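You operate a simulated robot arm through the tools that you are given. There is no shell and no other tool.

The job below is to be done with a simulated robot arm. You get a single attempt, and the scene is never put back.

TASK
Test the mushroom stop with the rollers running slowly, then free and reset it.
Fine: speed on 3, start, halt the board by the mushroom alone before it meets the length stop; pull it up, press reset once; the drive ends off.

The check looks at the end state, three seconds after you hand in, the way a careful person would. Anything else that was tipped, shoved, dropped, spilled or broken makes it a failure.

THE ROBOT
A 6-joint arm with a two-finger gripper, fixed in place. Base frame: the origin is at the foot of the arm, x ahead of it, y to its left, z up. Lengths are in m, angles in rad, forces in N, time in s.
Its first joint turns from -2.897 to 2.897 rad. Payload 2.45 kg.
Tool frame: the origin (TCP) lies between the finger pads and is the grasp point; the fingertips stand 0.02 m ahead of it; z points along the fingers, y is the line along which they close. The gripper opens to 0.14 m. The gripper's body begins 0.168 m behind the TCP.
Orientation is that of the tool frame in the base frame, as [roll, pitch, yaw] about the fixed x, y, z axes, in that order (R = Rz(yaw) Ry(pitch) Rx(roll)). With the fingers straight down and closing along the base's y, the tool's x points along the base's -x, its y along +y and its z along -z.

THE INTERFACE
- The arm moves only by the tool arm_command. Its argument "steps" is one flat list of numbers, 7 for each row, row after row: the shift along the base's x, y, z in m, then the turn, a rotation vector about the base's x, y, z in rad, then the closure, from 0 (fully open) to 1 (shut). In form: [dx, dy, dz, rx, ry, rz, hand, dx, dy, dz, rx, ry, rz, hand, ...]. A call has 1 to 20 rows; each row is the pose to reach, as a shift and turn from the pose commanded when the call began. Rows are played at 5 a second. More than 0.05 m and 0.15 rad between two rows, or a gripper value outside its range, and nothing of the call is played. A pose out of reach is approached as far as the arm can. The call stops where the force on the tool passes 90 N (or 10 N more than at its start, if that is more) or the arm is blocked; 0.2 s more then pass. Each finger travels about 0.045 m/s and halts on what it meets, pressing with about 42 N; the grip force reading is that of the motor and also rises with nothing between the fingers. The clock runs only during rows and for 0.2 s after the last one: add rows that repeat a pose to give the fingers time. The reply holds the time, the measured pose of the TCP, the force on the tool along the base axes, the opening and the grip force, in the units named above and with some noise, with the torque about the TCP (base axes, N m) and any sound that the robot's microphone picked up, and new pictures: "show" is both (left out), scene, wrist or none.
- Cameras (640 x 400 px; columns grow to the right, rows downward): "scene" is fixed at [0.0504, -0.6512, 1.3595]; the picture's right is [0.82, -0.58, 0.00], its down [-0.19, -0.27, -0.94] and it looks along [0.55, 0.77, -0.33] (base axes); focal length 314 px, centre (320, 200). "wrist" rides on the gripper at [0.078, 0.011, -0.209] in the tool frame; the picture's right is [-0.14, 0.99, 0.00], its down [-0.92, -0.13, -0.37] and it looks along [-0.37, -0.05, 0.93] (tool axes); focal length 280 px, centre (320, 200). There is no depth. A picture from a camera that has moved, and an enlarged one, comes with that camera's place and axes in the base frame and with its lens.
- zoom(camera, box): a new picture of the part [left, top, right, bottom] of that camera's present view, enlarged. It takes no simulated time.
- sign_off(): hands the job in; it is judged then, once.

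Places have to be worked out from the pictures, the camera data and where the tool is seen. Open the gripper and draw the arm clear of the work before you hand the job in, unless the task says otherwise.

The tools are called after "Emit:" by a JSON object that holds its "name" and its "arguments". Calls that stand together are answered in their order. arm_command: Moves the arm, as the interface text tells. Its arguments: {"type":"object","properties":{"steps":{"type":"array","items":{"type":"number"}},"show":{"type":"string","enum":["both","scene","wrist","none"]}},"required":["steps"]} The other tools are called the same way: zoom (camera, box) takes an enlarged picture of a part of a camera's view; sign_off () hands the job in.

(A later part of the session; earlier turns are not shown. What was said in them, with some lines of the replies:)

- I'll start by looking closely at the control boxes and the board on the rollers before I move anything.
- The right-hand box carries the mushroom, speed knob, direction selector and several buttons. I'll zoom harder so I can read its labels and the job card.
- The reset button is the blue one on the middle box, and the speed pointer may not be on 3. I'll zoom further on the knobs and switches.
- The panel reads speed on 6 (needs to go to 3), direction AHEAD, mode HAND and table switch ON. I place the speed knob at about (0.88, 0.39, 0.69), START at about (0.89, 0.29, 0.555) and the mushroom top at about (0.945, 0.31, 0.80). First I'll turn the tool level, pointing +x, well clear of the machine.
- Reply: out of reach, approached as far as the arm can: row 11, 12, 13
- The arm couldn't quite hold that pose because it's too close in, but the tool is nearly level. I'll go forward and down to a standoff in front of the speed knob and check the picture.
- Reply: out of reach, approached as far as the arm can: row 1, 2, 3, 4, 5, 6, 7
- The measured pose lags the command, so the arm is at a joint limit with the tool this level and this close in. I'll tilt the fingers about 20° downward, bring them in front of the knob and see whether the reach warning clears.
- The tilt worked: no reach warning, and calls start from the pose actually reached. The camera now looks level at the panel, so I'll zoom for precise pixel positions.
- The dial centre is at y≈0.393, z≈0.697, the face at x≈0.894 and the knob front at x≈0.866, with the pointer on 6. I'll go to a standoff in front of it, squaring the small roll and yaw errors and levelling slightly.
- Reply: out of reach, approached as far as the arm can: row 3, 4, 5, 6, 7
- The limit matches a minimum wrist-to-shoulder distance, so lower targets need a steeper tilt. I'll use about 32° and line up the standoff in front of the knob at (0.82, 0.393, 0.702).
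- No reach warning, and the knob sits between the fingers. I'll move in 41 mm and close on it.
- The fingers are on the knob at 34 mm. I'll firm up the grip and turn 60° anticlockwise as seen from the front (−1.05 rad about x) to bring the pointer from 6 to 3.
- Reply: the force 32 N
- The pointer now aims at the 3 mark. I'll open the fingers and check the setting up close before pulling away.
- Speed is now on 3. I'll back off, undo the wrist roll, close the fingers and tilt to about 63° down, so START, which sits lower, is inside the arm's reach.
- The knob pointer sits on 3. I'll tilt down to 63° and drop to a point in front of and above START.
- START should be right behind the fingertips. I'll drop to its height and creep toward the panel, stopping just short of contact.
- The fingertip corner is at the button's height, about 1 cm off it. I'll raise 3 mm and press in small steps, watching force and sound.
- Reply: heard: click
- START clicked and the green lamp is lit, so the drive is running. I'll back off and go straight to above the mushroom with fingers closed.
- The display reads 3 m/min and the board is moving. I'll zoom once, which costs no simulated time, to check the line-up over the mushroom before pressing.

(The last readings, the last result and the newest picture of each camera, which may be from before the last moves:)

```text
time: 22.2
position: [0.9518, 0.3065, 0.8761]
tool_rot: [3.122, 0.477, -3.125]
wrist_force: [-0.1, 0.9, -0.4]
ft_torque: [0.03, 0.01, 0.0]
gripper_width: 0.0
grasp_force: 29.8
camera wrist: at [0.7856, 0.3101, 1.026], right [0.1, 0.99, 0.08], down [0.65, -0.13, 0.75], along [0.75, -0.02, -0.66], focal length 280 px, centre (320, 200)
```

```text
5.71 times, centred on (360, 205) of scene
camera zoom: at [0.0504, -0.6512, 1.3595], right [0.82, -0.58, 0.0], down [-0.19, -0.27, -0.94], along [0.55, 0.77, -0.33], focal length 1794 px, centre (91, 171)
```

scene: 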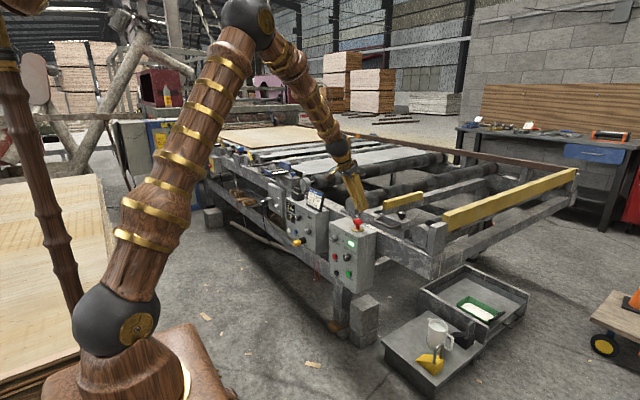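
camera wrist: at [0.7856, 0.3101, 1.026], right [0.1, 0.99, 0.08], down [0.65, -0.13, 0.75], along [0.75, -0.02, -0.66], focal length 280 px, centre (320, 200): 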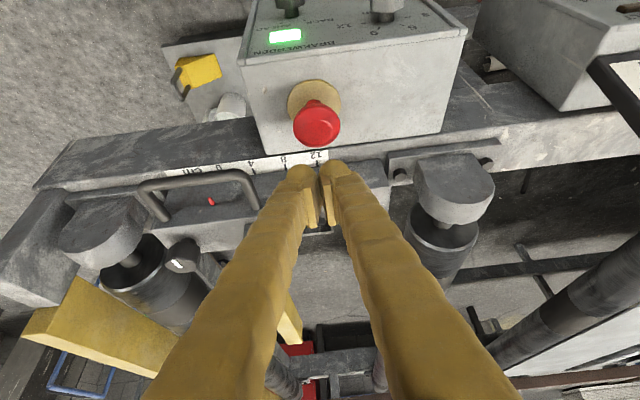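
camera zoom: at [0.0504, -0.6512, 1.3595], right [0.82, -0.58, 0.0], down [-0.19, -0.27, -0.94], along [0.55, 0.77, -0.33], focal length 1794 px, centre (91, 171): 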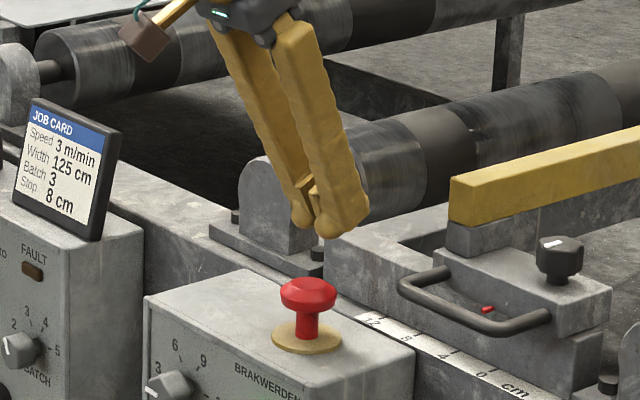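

The fingertips are over the cap, centred within a couple of millimetres. I'll press straight down in small steps; the force limit guards the bottom of the travel.

Emit:
{"name": "arm_command", "arguments": {"steps": [-0.002, 0.002, -0.03, 0, 0, 0, 1, -0.002, 0.002, -0.04, 0, 0, 0, 1, -0.002, 0.002, -0.045, 0, 0, 0, 1, -0.002, 0.002, -0.049, 0, 0, 0, 1, -0.002, 0.002, -0.052, 0, 0, 0, 1, -0.002, 0.002, -0.055, 0, 0, 0, 1]}}

Emit:
{"name": "zoom", "arguments": {"camera": "scene", "box": [270, 170, 400, 300]}}

```text
time: 23.6
position: [0.9496, 0.3085, 0.8213]
tool_rot: [3.123, 0.476, -3.125]
wrist_force: [-0.2, -0.3, 0.3]
ft_torque: [0.01, -0.01, 0.03]
gripper_width: 0.0002
grasp_force: 29.3
camera wrist: at [0.7833, 0.3124, 0.9718], right [0.1, 0.99, 0.08], down [0.65, -0.13, 0.75], along [0.75, -0.02, -0.66], focal length 280 px, centre (320, 200)
```

scene: 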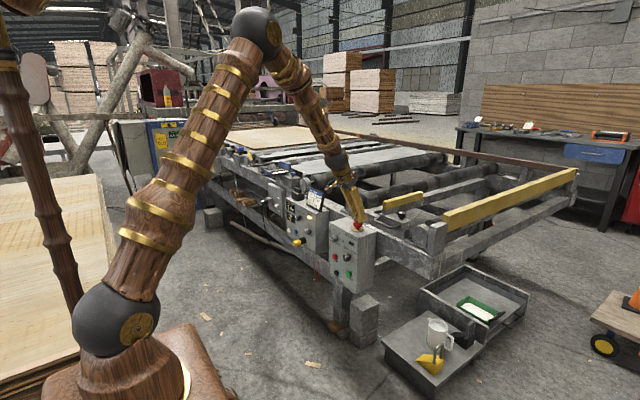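
wrist: 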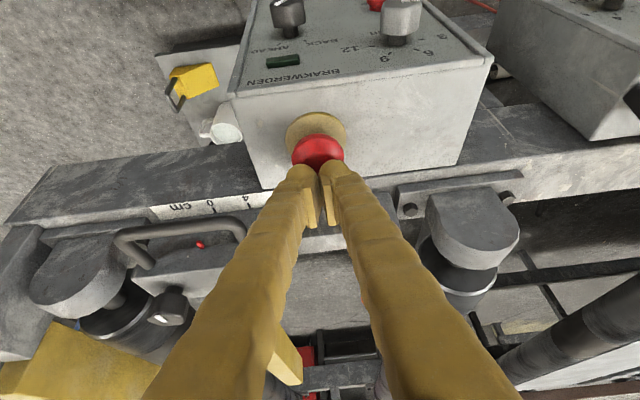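

```text
3.08 times, centred on (335, 235) of scene
camera zoom: at [0.0504, -0.6512, 1.3595], right [0.82, -0.58, 0.0], down [-0.19, -0.27, -0.94], along [0.55, 0.77, -0.33], focal length 966 px, centre (274, 92)
```

zoom: 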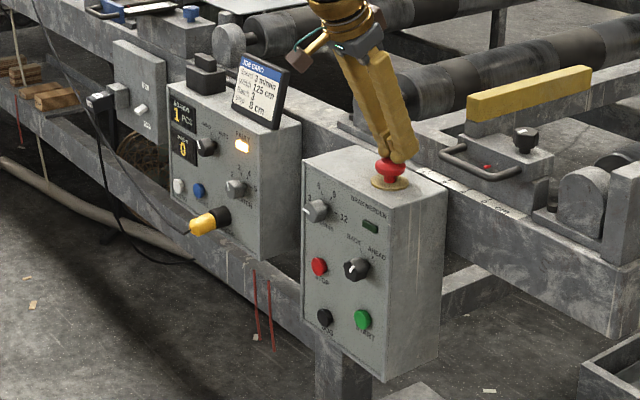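

The mushroom latched: the drive lamp is out, FAULT is lit and the display shows 0 m/min. I'll rise clear, open the fingers and look at the pressed cap.

Emit:
{"name": "arm_command", "arguments": {"steps": [0, 0, 0.03, 0, 0, 0, 1, 0, 0, 0.055, 0, 0, 0, 0.8, 0, 0, 0.055, 0, 0, 0, 0.45, 0, 0, 0.055, 0, 0, 0, 0.45, 0, 0, 0.055, 0, 0, 0, 0.45, 0, 0, 0.055, 0, 0, 0, 0.45]}}

Emit:
{"name": "zoom", "arguments": {"camera": "scene", "box": [330, 170, 390, 240]}}

Emit:
{"name": "zoom", "arguments": {"camera": "wrist", "box": [240, 60, 400, 210]}}

Emit:
{"name": "zoom", "arguments": {"camera": "scene", "box": [180, 110, 340, 210]}}

```text
time: 25.0
position: [0.9478, 0.308, 0.8769]
tool_rot: [3.122, 0.475, -3.125]
wrist_force: [0.2, -0.2, 0.4]
ft_torque: [0.03, -0.05, -0.04]
gripper_width: 0.0768
grasp_force: 0.2
camera wrist: at [0.7821, 0.3126, 1.026], right [0.1, 0.99, 0.08], down [0.65, -0.13, 0.75], along [0.75, -0.02, -0.66], focal length 280 px, centre (320, 200)
```

scene: 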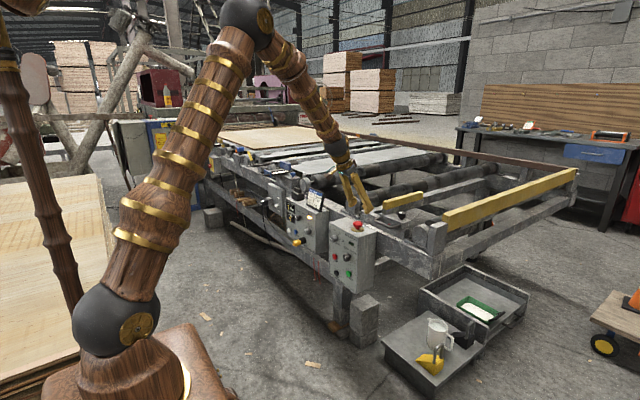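
wrist: 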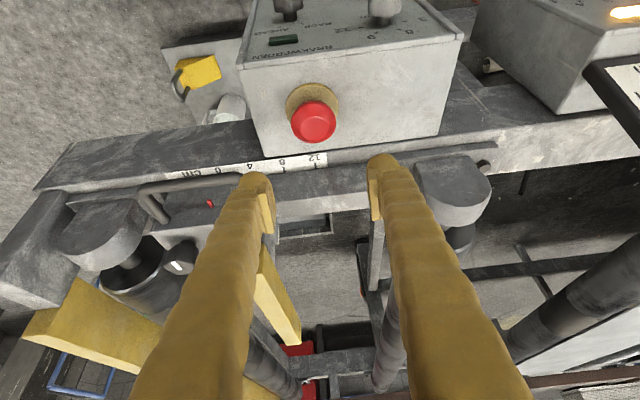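

```text
5.71 times, centred on (360, 205) of scene
camera zoom: at [0.0504, -0.6512, 1.3595], right [0.82, -0.58, 0.0], down [-0.19, -0.27, -0.94], along [0.55, 0.77, -0.33], focal length 1794 px, centre (91, 171)
```

zoom: 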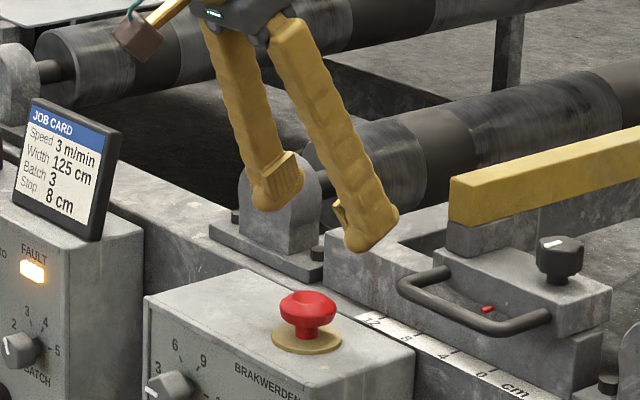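

```text
2.67 times, centred on (320, 135) of wrist
camera zoom: at [0.7821, 0.3126, 1.026], right [0.1, 0.99, 0.08], down [0.65, -0.13, 0.75], along [0.75, -0.02, -0.66], focal length 748 px, centre (320, 373)
```

zoom: 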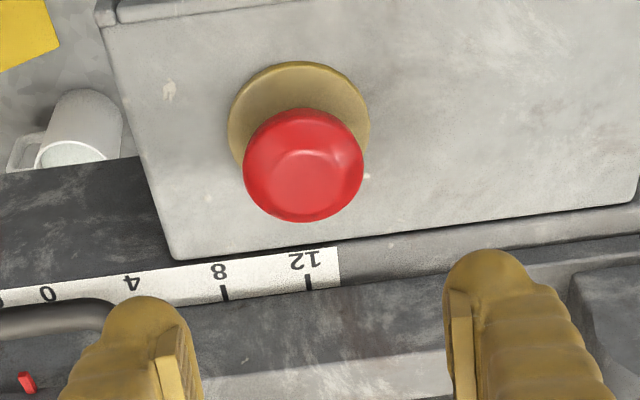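

```text
4.00 times, centred on (260, 160) of scene
camera zoom: at [0.0504, -0.6512, 1.3595], right [0.82, -0.58, 0.0], down [-0.19, -0.27, -0.94], along [0.55, 0.77, -0.33], focal length 1256 px, centre (560, 360)
```

zoom: 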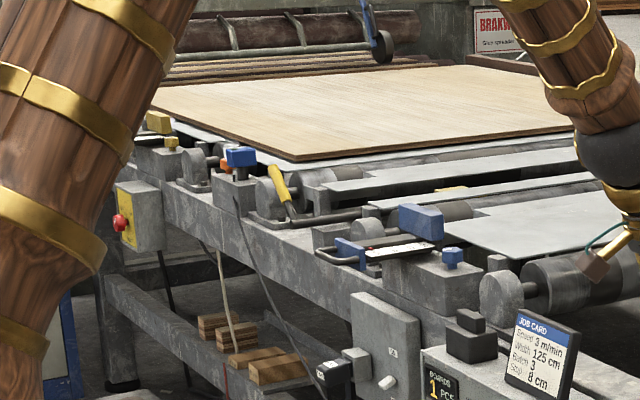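

The cap is latched about 13 mm lower, centred near (0.941, 0.310, 0.785). I'll lower the open fingers around it, staying above the collar, and close.

Emit:
{"name": "arm_command", "arguments": {"steps": [-0.005, 0.002, -0.035, 0, 0, 0, 0.45, -0.005, 0.002, -0.06, 0, 0, 0, 0.45, -0.005, 0.002, -0.072, 0, 0, 0, 0.45, -0.005, 0.002, -0.079, 0, 0, 0, 0.45, -0.005, 0.002, -0.079, 0, 0, 0, 0.6, -0.005, 0.002, -0.079, 0, 0, 0, 0.7, -0.005, 0.002, -0.079, 0, 0, 0, 0.7]}}

Emit:
{"name": "zoom", "arguments": {"camera": "scene", "box": [330, 180, 390, 240]}}

Emit:
{"name": "zoom", "arguments": {"camera": "wrist", "box": [240, 110, 400, 260]}}

```text
time: 26.6
position: [0.9427, 0.3104, 0.7962]
tool_rot: [3.121, 0.476, -3.126]
wrist_force: [0.6, -7.4, -1.3]
ft_torque: [-0.1, 0.0, 0.05]
gripper_width: 0.047
grasp_force: 3.7
camera wrist: at [0.7778, 0.315, 0.9468], right [0.1, 0.99, 0.08], down [0.65, -0.13, 0.75], along [0.75, -0.02, -0.66], focal length 280 px, centre (320, 200)
```

scene: 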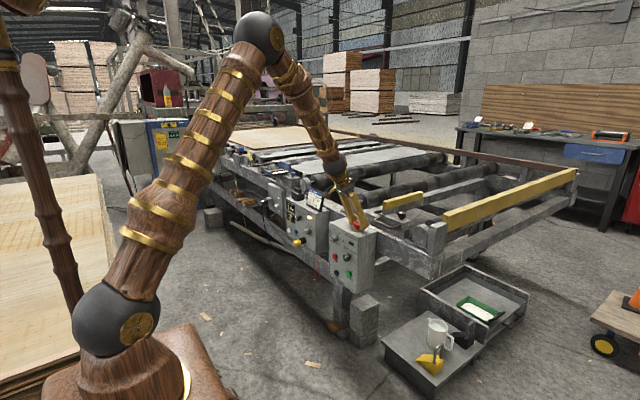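
wrist: 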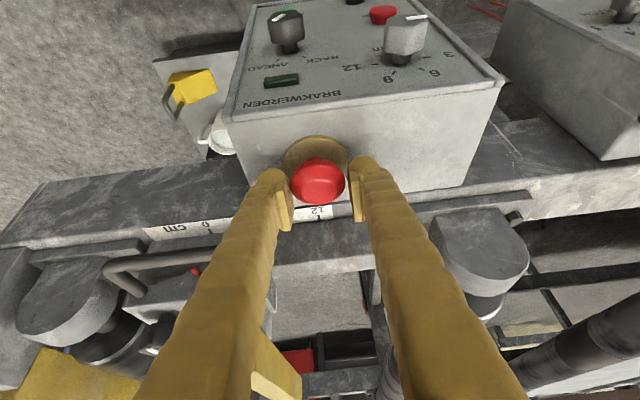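

```text
6.67 times, centred on (360, 210) of scene
camera zoom: at [0.0504, -0.6512, 1.3595], right [0.82, -0.58, 0.0], down [-0.19, -0.27, -0.94], along [0.55, 0.77, -0.33], focal length 2093 px, centre (53, 133)
```

zoom: 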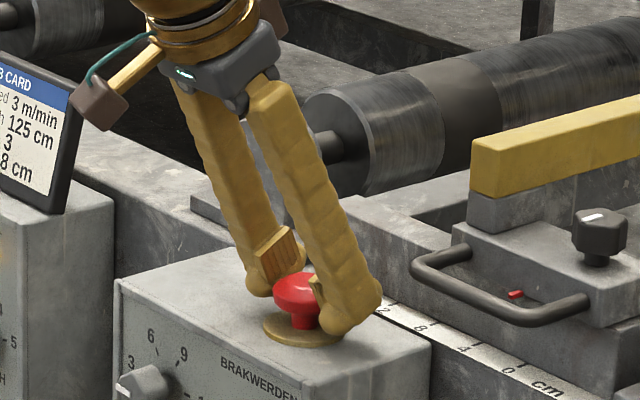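

```text
2.67 times, centred on (320, 185) of wrist
camera zoom: at [0.7778, 0.315, 0.9468], right [0.1, 0.99, 0.08], down [0.65, -0.13, 0.75], along [0.75, -0.02, -0.66], focal length 748 px, centre (320, 240)
```

zoom: 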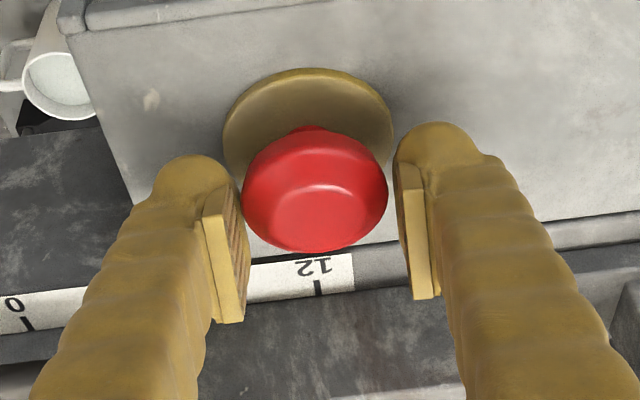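

The left finger touches first, so the cap is about 2 mm off centre. I'll re-centre, grip firmly and pull it up in small steps.

Emit:
{"name": "arm_command", "arguments": {"steps": [0, -0.0025, 0, 0, 0, 0, 0.8, 0, -0.0025, 0, 0, 0, 0, 1, 0, -0.0025, 0, 0, 0, 0, 1, 0, -0.0025, 0.004, 0, 0, 0, 1, 0, -0.0025, 0.008, 0, 0, 0, 1, 0, -0.0025, 0.012, 0, 0, 0, 1, 0, -0.0025, 0.014, 0, 0, 0, 1, 0, -0.0025, 0.014, 0, 0, 0, 1]}}

Emit:
{"name": "zoom", "arguments": {"camera": "scene", "box": [330, 180, 390, 240]}}

Emit:
{"name": "zoom", "arguments": {"camera": "scene", "box": [270, 170, 400, 300]}}

```text
time: 28.4
position: [0.943, 0.3093, 0.8089]
tool_rot: [3.123, 0.477, -3.125]
wrist_force: [-3.8, 41.0, -40.1]
ft_torque: [0.0, -0.05, -0.07]
gripper_width: 0.0448
grasp_force: 44.8
camera wrist: at [0.7782, 0.3141, 0.9598], right [0.1, 0.99, 0.08], down [0.65, -0.12, 0.75], along [0.75, -0.02, -0.66], focal length 280 px, centre (320, 200)
```

scene: 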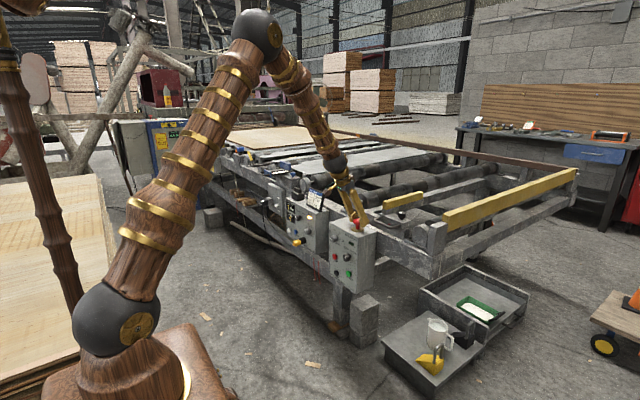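
wrist: 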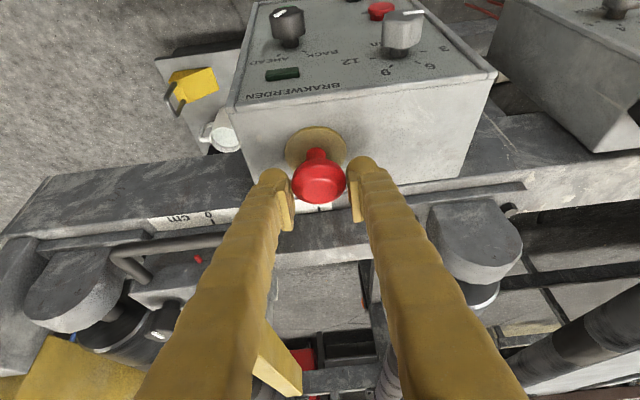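

```text
6.67 times, centred on (360, 210) of scene
camera zoom: at [0.0504, -0.6512, 1.3595], right [0.82, -0.58, 0.0], down [-0.19, -0.27, -0.94], along [0.55, 0.77, -0.33], focal length 2093 px, centre (53, 133)
```

zoom: 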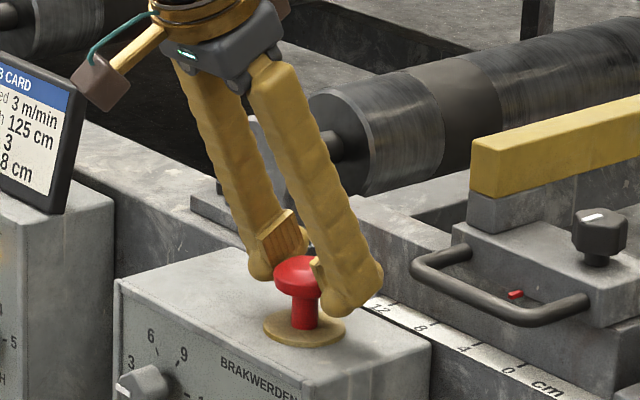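

```text
3.08 times, centred on (335, 235) of scene
camera zoom: at [0.0504, -0.6512, 1.3595], right [0.82, -0.58, 0.0], down [-0.19, -0.27, -0.94], along [0.55, 0.77, -0.33], focal length 966 px, centre (274, 92)
```

zoom: 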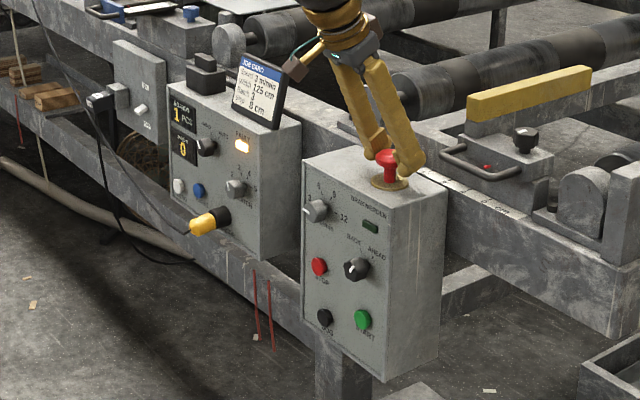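

The stem is extended again and the cap is back at its raised height. I'll open the fingers, rise clear, and check that it stays up.

Emit:
{"name": "arm_command", "arguments": {"steps": [0, 0.001, 0, 0, 0, 0, 0.8, 0, 0.001, 0, 0, 0, 0, 0.45, 0, 0.001, 0, 0, 0, 0, 0.4, 0, 0.001, 0, 0, 0, 0, 0.4, 0, 0.001, 0.03, 0, 0, 0, 0.4, 0, 0.001, 0.07, 0, 0, 0, 0.4, 0, 0.001, 0.07, 0, 0, 0, 0.4]}}

Emit:
{"name": "zoom", "arguments": {"camera": "scene", "box": [330, 180, 390, 240]}}

Emit:
{"name": "zoom", "arguments": {"camera": "scene", "box": [270, 170, 400, 300]}}

Emit:
{"name": "zoom", "arguments": {"camera": "wrist", "box": [240, 60, 400, 210]}}

```text
time: 30.0
position: [0.9455, 0.3089, 0.8824]
tool_rot: [3.123, 0.477, -3.127]
wrist_force: [-0.3, 1.1, 0.3]
ft_torque: [0.02, -0.04, 0.0]
gripper_width: 0.084
grasp_force: 0.2
camera wrist: at [0.7796, 0.3136, 1.032], right [0.1, 0.99, 0.08], down [0.65, -0.12, 0.75], along [0.75, -0.02, -0.66], focal length 280 px, centre (320, 200)
```

scene: 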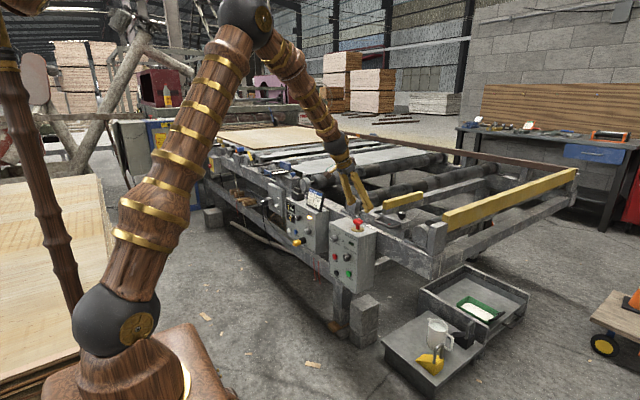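
wrist: 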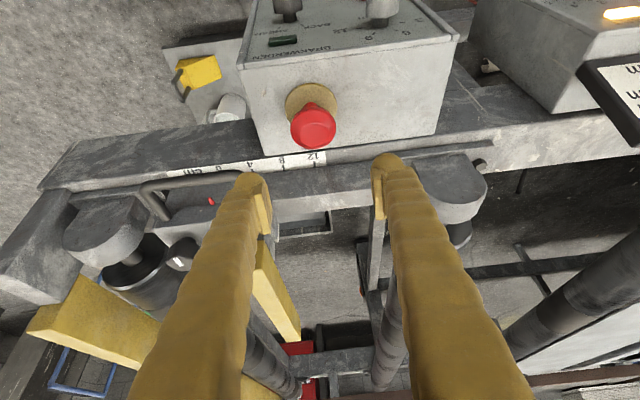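

```text
6.67 times, centred on (360, 210) of scene
camera zoom: at [0.0504, -0.6512, 1.3595], right [0.82, -0.58, 0.0], down [-0.19, -0.27, -0.94], along [0.55, 0.77, -0.33], focal length 2093 px, centre (53, 133)
```

zoom: 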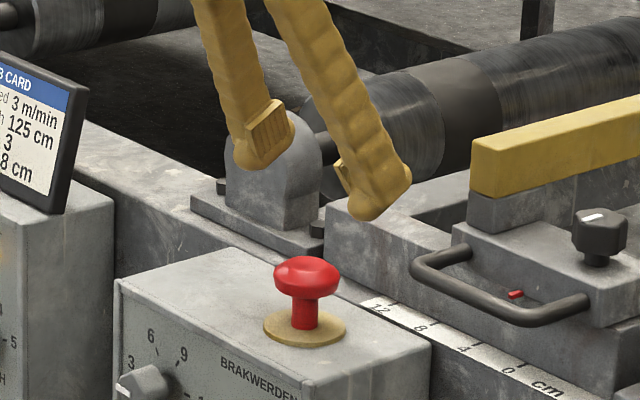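

```text
3.08 times, centred on (335, 235) of scene
camera zoom: at [0.0504, -0.6512, 1.3595], right [0.82, -0.58, 0.0], down [-0.19, -0.27, -0.94], along [0.55, 0.77, -0.33], focal length 966 px, centre (274, 92)
```

zoom: 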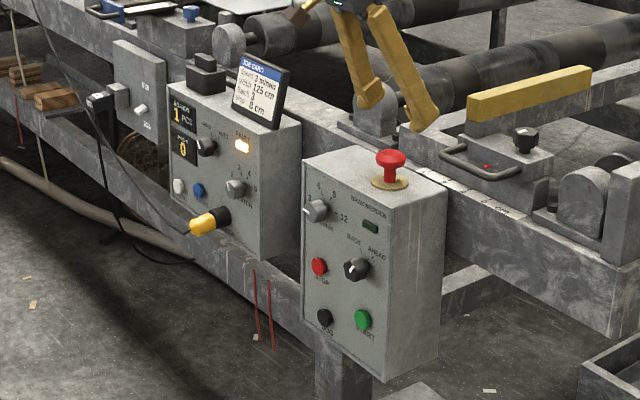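

```text
2.67 times, centred on (320, 135) of wrist
camera zoom: at [0.7796, 0.3136, 1.032], right [0.1, 0.99, 0.08], down [0.65, -0.12, 0.75], along [0.75, -0.02, -0.66], focal length 748 px, centre (320, 373)
```

zoom: 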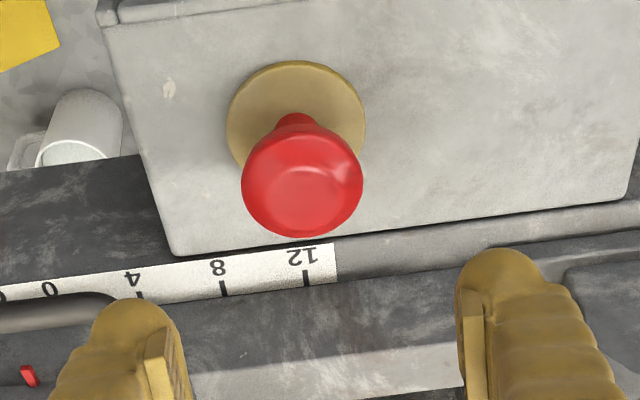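

The mushroom stays up and FAULT is still lit, waiting for reset. I'll withdraw along −x, close the fingers and swing left to look squarely at the middle box's blue RESET button and the nearby cable.

Emit:
{"name": "arm_command", "arguments": {"steps": [-0.04, 0, 0.01, 0, 0, 0, 0.4, -0.085, 0, 0.01, 0, 0, 0, 0.4, -0.13, 0, 0.01, 0, 0, 0, 0.6, -0.17, 0.01, 0.01, 0, 0, 0, 0.8, -0.185, 0.05, 0.0, 0, 0, 0, 1, -0.185, 0.095, 0, 0, 0, 0, 1, -0.185, 0.14, 0, 0, 0, 0, 1, -0.185, 0.185, -0.01, 0, 0, 0, 1, -0.185, 0.23, -0.03, 0, 0, 0, 1, -0.185, 0.275, -0.05, 0, 0, 0, 1, -0.185, 0.32, -0.07, 0, 0, 0, 1, -0.185, 0.36, -0.09, 0, 0, 0, 1, -0.185, 0.4, -0.11, 0, 0, 0, 1, -0.185, 0.4, -0.11, 0, 0, 0, 1]}}

Emit:
{"name": "zoom", "arguments": {"camera": "wrist", "box": [300, 80, 500, 230]}}

```text
time: 33.0
position: [0.758, 0.7095, 0.7729]
tool_rot: [3.123, 0.476, -3.126]
wrist_force: [-0.2, -0.5, 0.7]
ft_torque: [0.01, 0.05, 0.02]
gripper_width: 0.0
grasp_force: 29.3
camera wrist: at [0.5934, 0.7142, 0.923], right [0.1, 0.99, 0.08], down [0.65, -0.12, 0.75], along [0.75, -0.02, -0.66], focal length 280 px, centre (320, 200)
```

scene: 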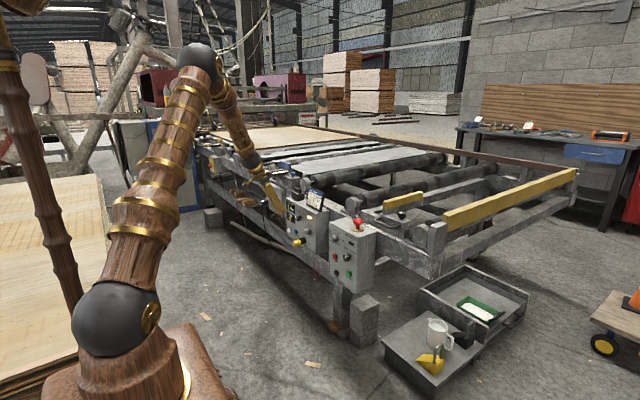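
wrist: 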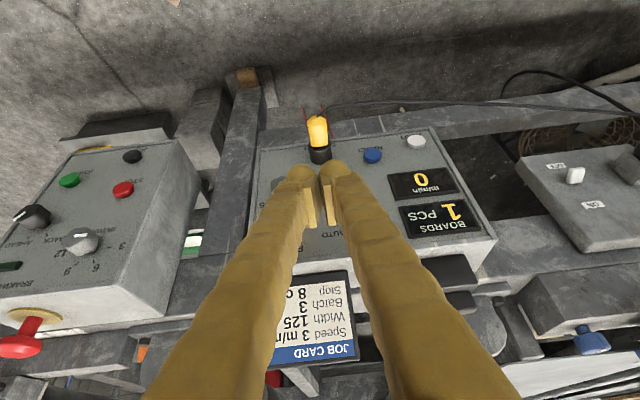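

```text
2.67 times, centred on (400, 155) of wrist
camera zoom: at [0.5934, 0.7142, 0.923], right [0.1, 0.99, 0.08], down [0.65, -0.12, 0.75], along [0.75, -0.02, -0.66], focal length 748 px, centre (107, 320)
```

zoom: 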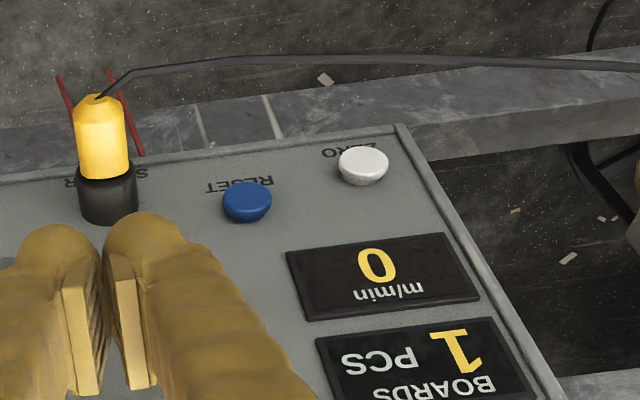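

The count and 0 m/min are readable and RESET is visible left of the yellow sensor plug. I'll zoom on RESET and the cable from the scene camera to pin their positions before approaching.

Emit:
{"name": "zoom", "arguments": {"camera": "scene", "box": [270, 205, 320, 255]}}

Emit:
{"name": "zoom", "arguments": {"camera": "scene", "box": [220, 160, 340, 260]}}

Emit:
{"name": "zoom", "arguments": {"camera": "wrist", "box": [290, 60, 640, 279]}}

```text
8.00 times, centred on (295, 230) of scene
camera zoom: at [0.0504, -0.6512, 1.3595], right [0.82, -0.58, 0.0], down [-0.19, -0.27, -0.94], along [0.55, 0.77, -0.33], focal length 2512 px, centre (520, -40)
```

zoom: 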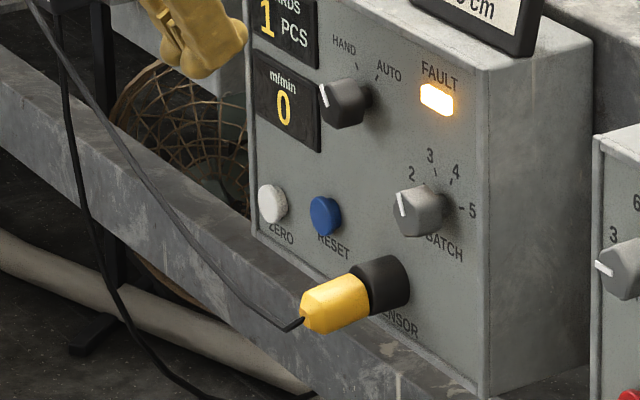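

```text
4.00 times, centred on (280, 210) of scene
camera zoom: at [0.0504, -0.6512, 1.3595], right [0.82, -0.58, 0.0], down [-0.19, -0.27, -0.94], along [0.55, 0.77, -0.33], focal length 1256 px, centre (480, 160)
```

zoom: 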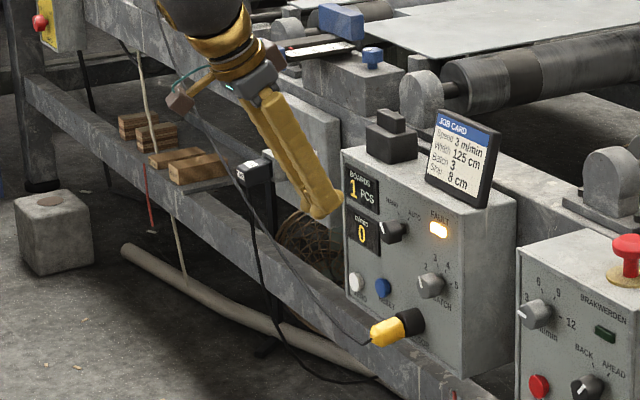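

```text
1.83 times, centred on (465, 170) of wrist
camera zoom: at [0.5934, 0.7142, 0.923], right [0.1, 0.99, 0.08], down [0.65, -0.12, 0.75], along [0.75, -0.02, -0.66], focal length 512 px, centre (55, 256)
```

zoom: 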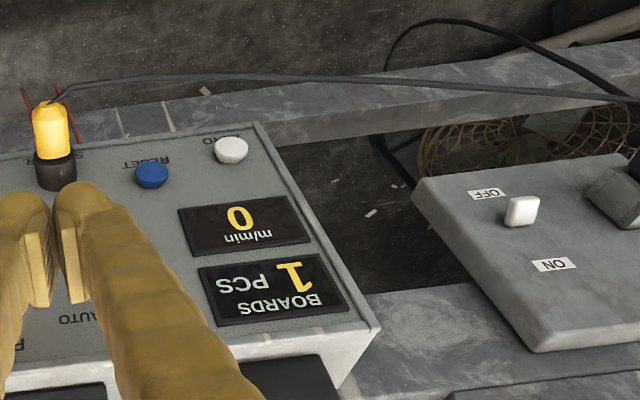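

RESET is near (0.91, 0.80, 0.565), the sensor plug's tip near (0.84, 0.715, 0.54), and its cable runs at x≈0.83 just below RESET height. To clear the cable I'll come in from above, close to the face, with a steeper tilt. First to a point above RESET.

Emit:
{"name": "arm_command", "arguments": {"steps": [0, 0.045, 0, 0, 0.06, 0, 1, 0.0, 0.0935, 0, 0, 0.12, 0, 1, 0.04, 0.0935, -0.02, 0, 0.12, 0, 1, 0.08, 0.0935, -0.05, 0, 0.12, 0, 1, 0.1, 0.0935, -0.08, 0, 0.12, 0, 1, 0.1, 0.0935, -0.08, 0, 0.12, 0, 1]}}

Emit:
{"name": "zoom", "arguments": {"camera": "wrist", "box": [220, 80, 420, 230]}}

Emit:
{"name": "zoom", "arguments": {"camera": "scene", "box": [255, 180, 325, 250]}}

```text
time: 34.4
position: [0.8601, 0.8047, 0.6916]
tool_rot: [3.12, 0.356, -3.127]
wrist_force: [-0.1, -0.2, 0.4]
ft_torque: [-0.02, 0.0, -0.04]
gripper_width: 0.0001
grasp_force: 29.2
camera wrist: at [0.7138, 0.808, 0.8599], right [0.11, 0.99, 0.07], down [0.74, -0.12, 0.66], along [0.67, -0.02, -0.74], focal length 280 px, centre (320, 200)
```

scene: 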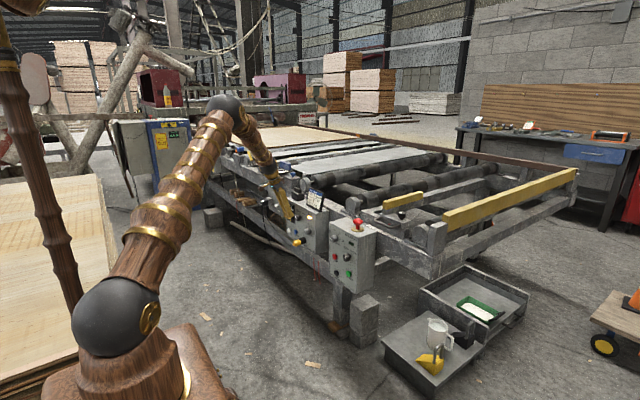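
wrist: 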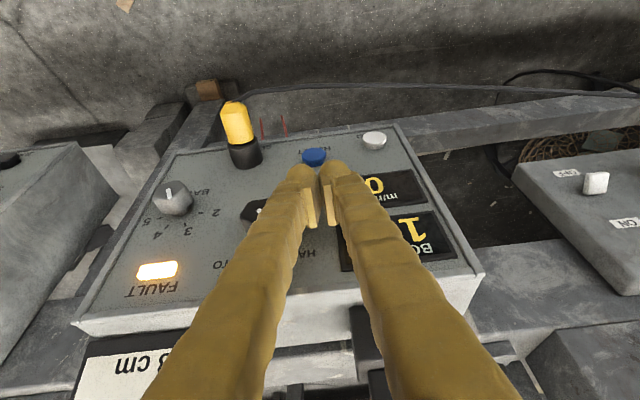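

```text
2.67 times, centred on (320, 155) of wrist
camera zoom: at [0.7138, 0.808, 0.8599], right [0.11, 0.99, 0.07], down [0.74, -0.12, 0.66], along [0.67, -0.02, -0.74], focal length 748 px, centre (320, 320)
```

zoom: 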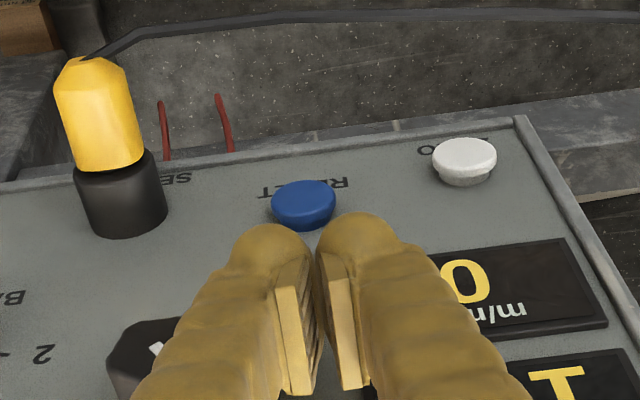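

```text
5.71 times, centred on (290, 215) of scene
camera zoom: at [0.0504, -0.6512, 1.3595], right [0.82, -0.58, 0.0], down [-0.19, -0.27, -0.94], along [0.55, 0.77, -0.33], focal length 1794 px, centre (491, 114)
```

zoom: 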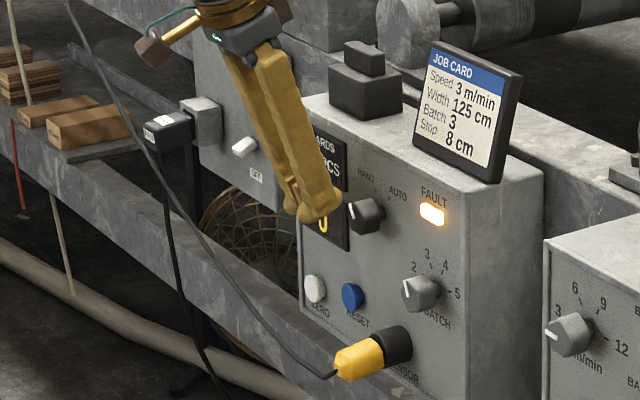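

RESET triangulates to about (0.908, 0.799, 0.571), with the cable some 8 cm in front of the face and lower. I'll descend to button height about 18 mm short of it and recheck.

Emit:
{"name": "arm_command", "arguments": {"steps": [0.006, -0.005, -0.035, 0, 0, 0, 1, 0.006, -0.005, -0.07, 0, 0, 0, 1, 0.006, -0.005, -0.09, 0, 0, 0, 1, 0.006, -0.005, -0.106, 0, 0, 0, 1, 0.006, -0.005, -0.106, 0, 0, 0, 1]}}

Emit:
{"name": "zoom", "arguments": {"camera": "wrist", "box": [240, 80, 400, 230]}}

Emit:
{"name": "zoom", "arguments": {"camera": "scene", "box": [265, 195, 325, 255]}}

```text
time: 35.6
position: [0.8637, 0.7988, 0.5857]
tool_rot: [3.12, 0.355, -3.127]
wrist_force: [0.4, -0.3, -0.6]
ft_torque: [0.02, 0.01, 0.0]
gripper_width: 0.0001
grasp_force: 29.1
camera wrist: at [0.7182, 0.8032, 0.7545], right [0.11, 0.99, 0.07], down [0.74, -0.13, 0.66], along [0.67, -0.02, -0.74], focal length 280 px, centre (320, 200)
```

scene: 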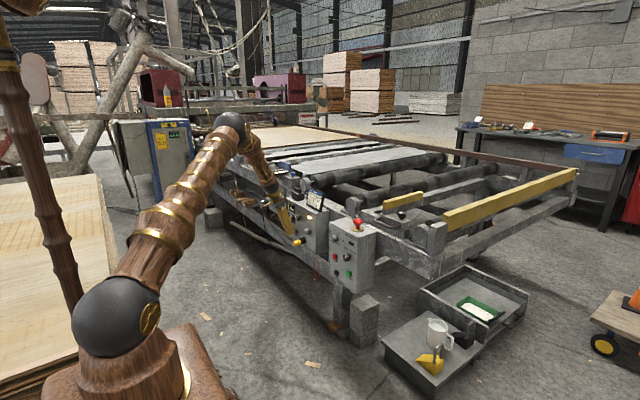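
wrist: 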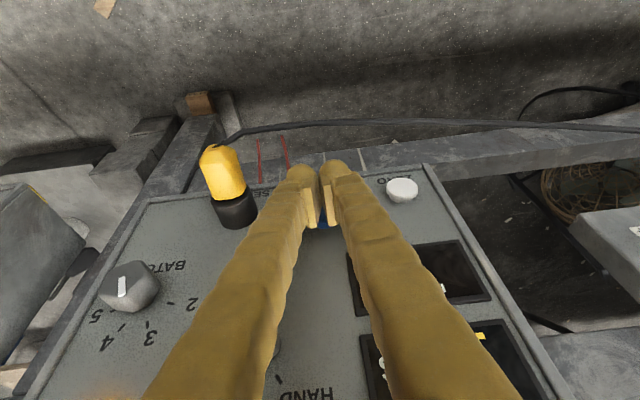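

```text
2.67 times, centred on (320, 155) of wrist
camera zoom: at [0.7182, 0.8032, 0.7545], right [0.11, 0.99, 0.07], down [0.74, -0.13, 0.66], along [0.67, -0.02, -0.74], focal length 748 px, centre (320, 320)
```

zoom: 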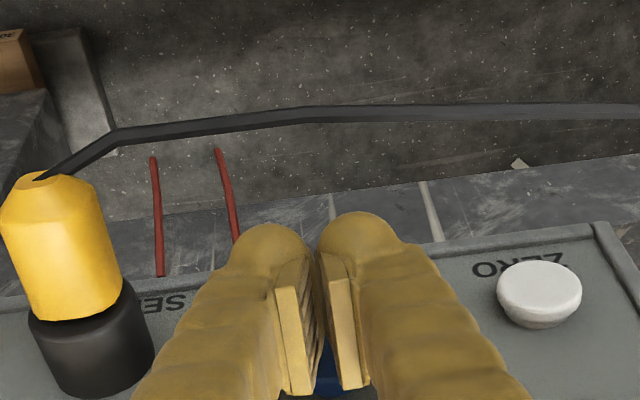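

```text
6.67 times, centred on (295, 225) of scene
camera zoom: at [0.0504, -0.6512, 1.3595], right [0.82, -0.58, 0.0], down [-0.19, -0.27, -0.94], along [0.55, 0.77, -0.33], focal length 2093 px, centre (487, 33)
```

zoom: 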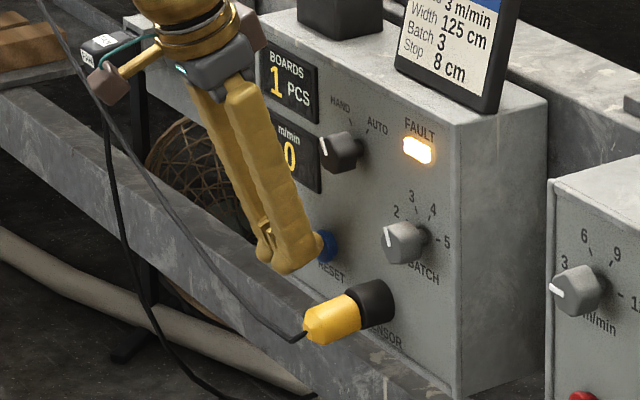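

The fingertip corner is level with RESET and laterally centred, about 2 cm away, with the cable clear behind. I'll press in gently with small steps and listen for the click.

Emit:
{"name": "arm_command", "arguments": {"steps": [0.007, 0, 0, 0, 0, 0, 1, 0.013, 0, 0, 0, 0, 0, 1, 0.017, 0, 0, 0, 0, 0, 1, 0.02, 0, 0, 0, 0, 0, 1, 0.023, 0, 0, 0, 0, 0, 1], "show": "scene"}}

Emit:
{"name": "zoom", "arguments": {"camera": "scene", "box": [265, 195, 325, 255]}}

```text
time: 36.9
position: [0.8809, 0.7992, 0.5842]
tool_rot: [3.125, 0.351, -3.124]
wrist_force: [-27.8, 2.4, 5.6]
ft_torque: [-0.14, 0.01, -0.21]
gripper_width: 0.0058
grasp_force: 29.3
heard: click
stopped in row 5: the force on the tool passed its limit at 93 N (the readings are from after the stop); the commanded pose is now the measured one
```

scene: 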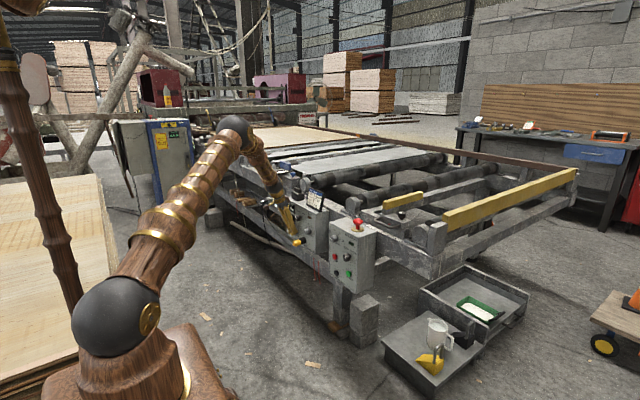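

```text
6.67 times, centred on (295, 225) of scene
camera zoom: at [0.0504, -0.6512, 1.3595], right [0.82, -0.58, 0.0], down [-0.19, -0.27, -0.94], along [0.55, 0.77, -0.33], focal length 2093 px, centre (487, 33)
```

zoom: 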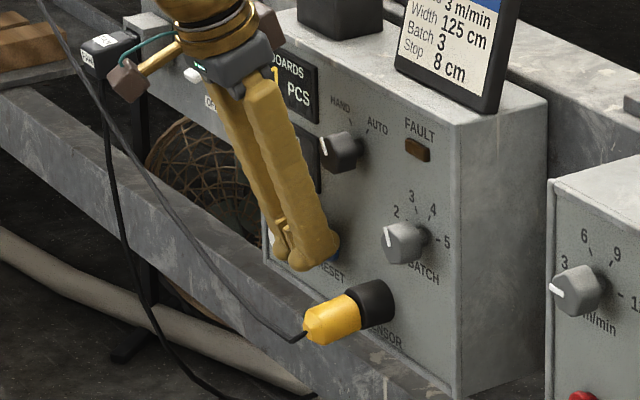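

The click came and the FAULT lamp went out: reset done, pressed once. I'll back off the same way, straight out a little and then up past the cable, before moving away.

Emit:
{"name": "arm_command", "arguments": {"steps": [-0.008, 0, 0, 0, 0, 0, 1, -0.017, 0, 0, 0, 0, 0, 1, -0.018, 0, 0.03, 0, 0, 0, 1, -0.02, 0, 0.07, 0, 0, 0, 1, -0.025, 0, 0.11, 0, 0, 0, 1, -0.06, 0, 0.145, 0, 0, 0, 1, -0.1, 0, 0.18, 0, 0, 0, 1, -0.14, 0, 0.21, 0, 0, 0, 1, -0.18, -0.01, 0.24, 0, 0, 0, 1, -0.2, -0.03, 0.27, 0, 0, 0, 0.8, -0.22, -0.05, 0.3, 0, 0, 0, 0.5, -0.24, -0.08, 0.33, 0, 0, 0, 0.2, -0.26, -0.11, 0.36, 0, 0, 0, 0, -0.28, -0.14, 0.39, 0, 0, 0, 0, -0.28, -0.16, 0.42, 0, 0, 0, 0, -0.28, -0.18, 0.44, 0, 0, 0, 0, -0.28, -0.18, 0.44, 0, 0, 0, 0]}}

Emit:
{"name": "zoom", "arguments": {"camera": "scene", "box": [270, 170, 400, 300]}}

Emit:
{"name": "zoom", "arguments": {"camera": "scene", "box": [180, 110, 340, 210]}}

Emit:
{"name": "zoom", "arguments": {"camera": "scene", "box": [324, 205, 384, 260]}}

Emit:
{"name": "zoom", "arguments": {"camera": "scene", "box": [265, 195, 325, 255]}}

```text
refused: row 7 steps farther than a row can; nothing moved
```

```text
3.08 times, centred on (335, 235) of scene
camera zoom: at [0.0504, -0.6512, 1.3595], right [0.82, -0.58, 0.0], down [-0.19, -0.27, -0.94], along [0.55, 0.77, -0.33], focal length 966 px, centre (274, 92)
```

zoom: 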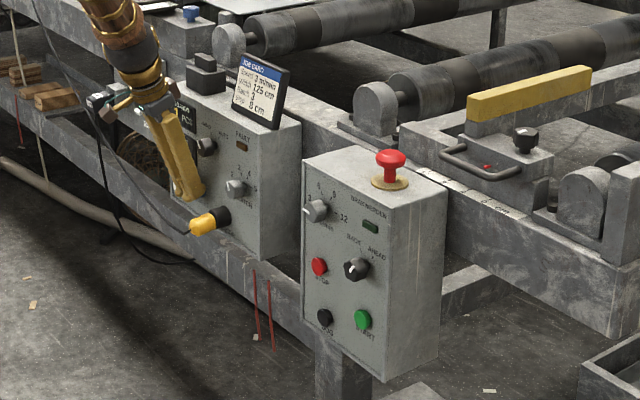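

```text
4.00 times, centred on (260, 160) of scene
camera zoom: at [0.0504, -0.6512, 1.3595], right [0.82, -0.58, 0.0], down [-0.19, -0.27, -0.94], along [0.55, 0.77, -0.33], focal length 1256 px, centre (560, 360)
```

zoom: 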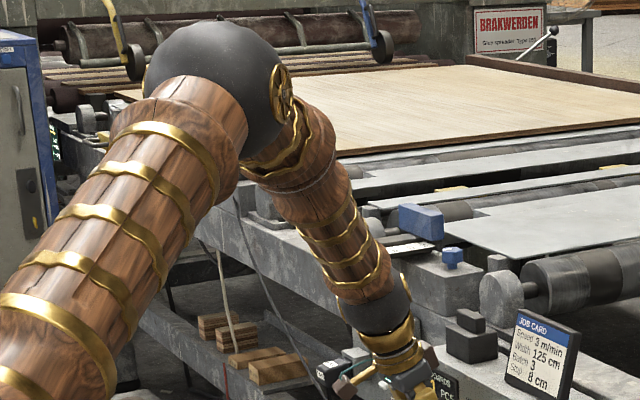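

```text
7.27 times, centred on (354, 232) of scene
camera zoom: at [0.0504, -0.6512, 1.3595], right [0.82, -0.58, 0.0], down [-0.19, -0.27, -0.94], along [0.55, 0.77, -0.33], focal length 2284 px, centre (73, -36)
```

zoom: 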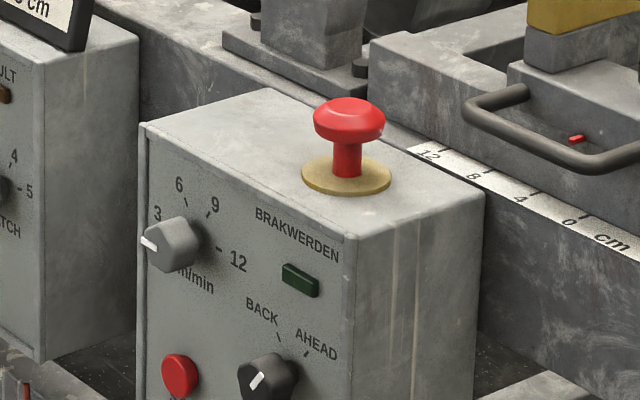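

```text
6.67 times, centred on (295, 225) of scene
camera zoom: at [0.0504, -0.6512, 1.3595], right [0.82, -0.58, 0.0], down [-0.19, -0.27, -0.94], along [0.55, 0.77, -0.33], focal length 2093 px, centre (487, 33)
```

zoom: 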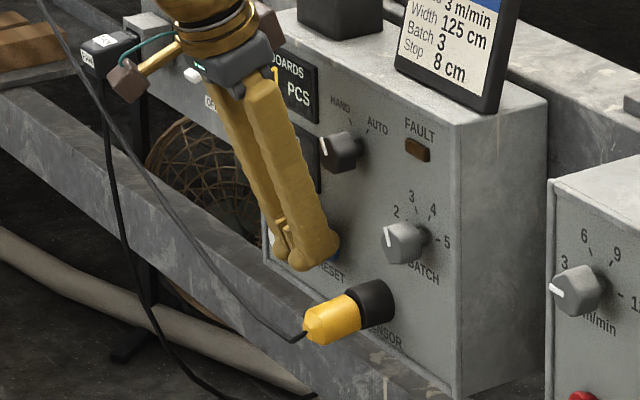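

The command was refused for over-long steps, so nothing moved. I'll resend the same retreat with shorter rows.

Emit:
{"name": "arm_command", "arguments": {"steps": [-0.008, 0, 0, 0, 0, 0, 1, -0.017, 0, 0, 0, 0, 0, 1, -0.018, 0, 0.03, 0, 0, 0, 1, -0.02, 0, 0.07, 0, 0, 0, 1, -0.025, 0, 0.11, 0, 0, 0, 1, -0.05, 0, 0.14, 0, 0, 0, 1, -0.08, 0, 0.17, 0, 0, 0, 1, -0.11, 0, 0.2, 0, 0, 0, 1, -0.14, -0.01, 0.23, 0, 0, 0, 1, -0.17, -0.02, 0.26, 0, 0, 0, 0.8, -0.19, -0.04, 0.29, 0, 0, 0, 0.6, -0.21, -0.06, 0.32, 0, 0, 0, 0.4, -0.23, -0.08, 0.35, 0, 0, 0, 0.2, -0.25, -0.1, 0.38, 0, 0, 0, 0, -0.27, -0.12, 0.41, 0, 0, 0, 0, -0.28, -0.15, 0.44, 0, 0, 0, 0, -0.28, -0.18, 0.45, 0, 0, 0, 0, -0.28, -0.18, 0.45, 0, 0, 0, 0]}}

Emit:
{"name": "zoom", "arguments": {"camera": "scene", "box": [270, 170, 400, 300]}}

Emit:
{"name": "zoom", "arguments": {"camera": "scene", "box": [180, 110, 340, 210]}}

Emit:
{"name": "zoom", "arguments": {"camera": "scene", "box": [265, 195, 325, 255]}}

```text
time: 40.7
position: [0.6035, 0.6197, 1.033]
tool_rot: [3.125, 0.352, -3.127]
wrist_force: [-0.2, 0.3, 0.3]
ft_torque: [-0.01, 0.01, 0.02]
gripper_width: 0.14
grasp_force: 0.1
camera wrist: at [0.4582, 0.6229, 1.2029], right [0.11, 0.99, 0.06], down [0.74, -0.12, 0.66], along [0.66, -0.02, -0.75], focal length 280 px, centre (320, 200)
```

scene: 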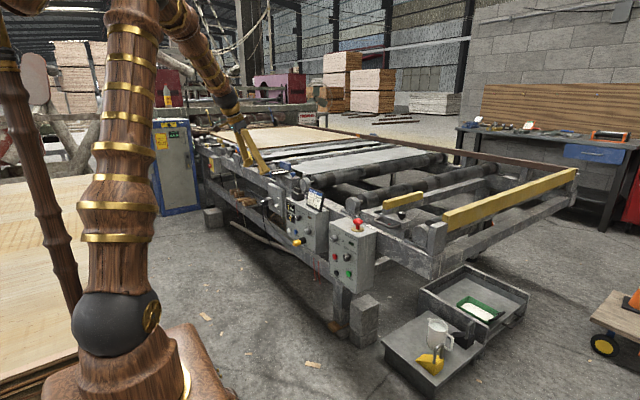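
wrist: 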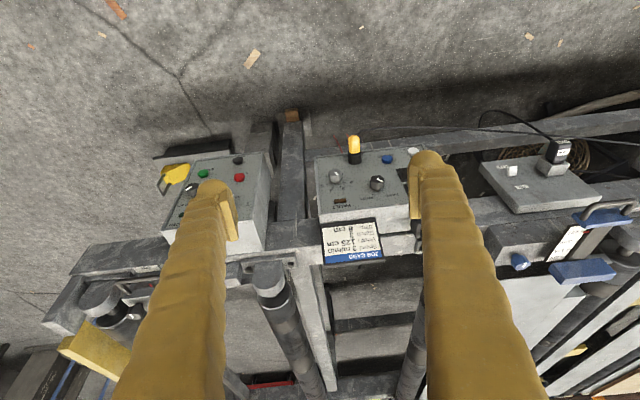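

```text
3.08 times, centred on (335, 235) of scene
camera zoom: at [0.0504, -0.6512, 1.3595], right [0.82, -0.58, 0.0], down [-0.19, -0.27, -0.94], along [0.55, 0.77, -0.33], focal length 966 px, centre (274, 92)
```

zoom: 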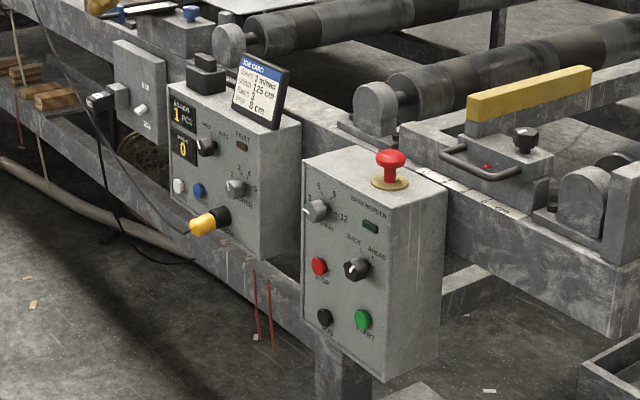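

```text
4.00 times, centred on (260, 160) of scene
camera zoom: at [0.0504, -0.6512, 1.3595], right [0.82, -0.58, 0.0], down [-0.19, -0.27, -0.94], along [0.55, 0.77, -0.33], focal length 1256 px, centre (560, 360)
```

zoom: 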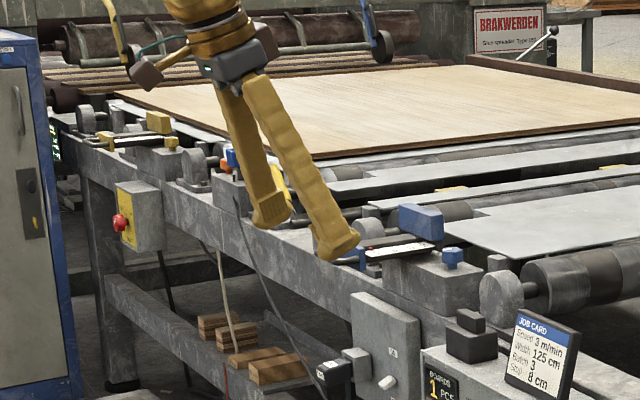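

```text
6.67 times, centred on (295, 225) of scene
camera zoom: at [0.0504, -0.6512, 1.3595], right [0.82, -0.58, 0.0], down [-0.19, -0.27, -0.94], along [0.55, 0.77, -0.33], focal length 2093 px, centre (487, 33)
```

zoom: 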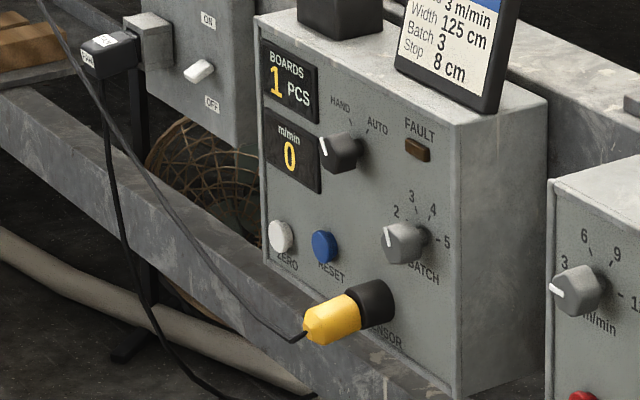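

Everything reads as asked. The speed is on 3, the mushroom is up, and FAULT is cleared. The drive lamp is off, the display shows 0 m/min, and the board rests well short of the length stop. The other knobs, the cable and the card are as they were, and the gripper is open with the arm clear, so I'm handing in.

Emit:
{"name": "sign_off", "arguments": {}}

```text
The job is handed in.
```

The mushroom stop test is done and handed in: the mushroom alone stopped the board well before the length stop, and the drive is off.

- **Speed:** the knob was on 6, so I turned it to 3. The display read 3 m/min once the rollers ran.
- **Stop:** about four seconds after START I pressed the mushroom. The drive lamp went out, FAULT lit and the display dropped to 0 m/min.
- **Free and reset:** I pulled the mushroom up and it stayed up. I then pressed RESET once and FAULT cleared. That press bottomed out at 93 N, past the 90 N limit, so the move stopped itself. There was one click, and the button looks normal.
- **End state:** the drive lamp is off, the display shows 0 m/min, the gripper is open and the arm is clear of the machine.

The board counter went from 0 to 1 during the run. I left it there, since zeroing it wasn't part of the job. I saw nothing tipped or moved, and the other settings are as I found them.
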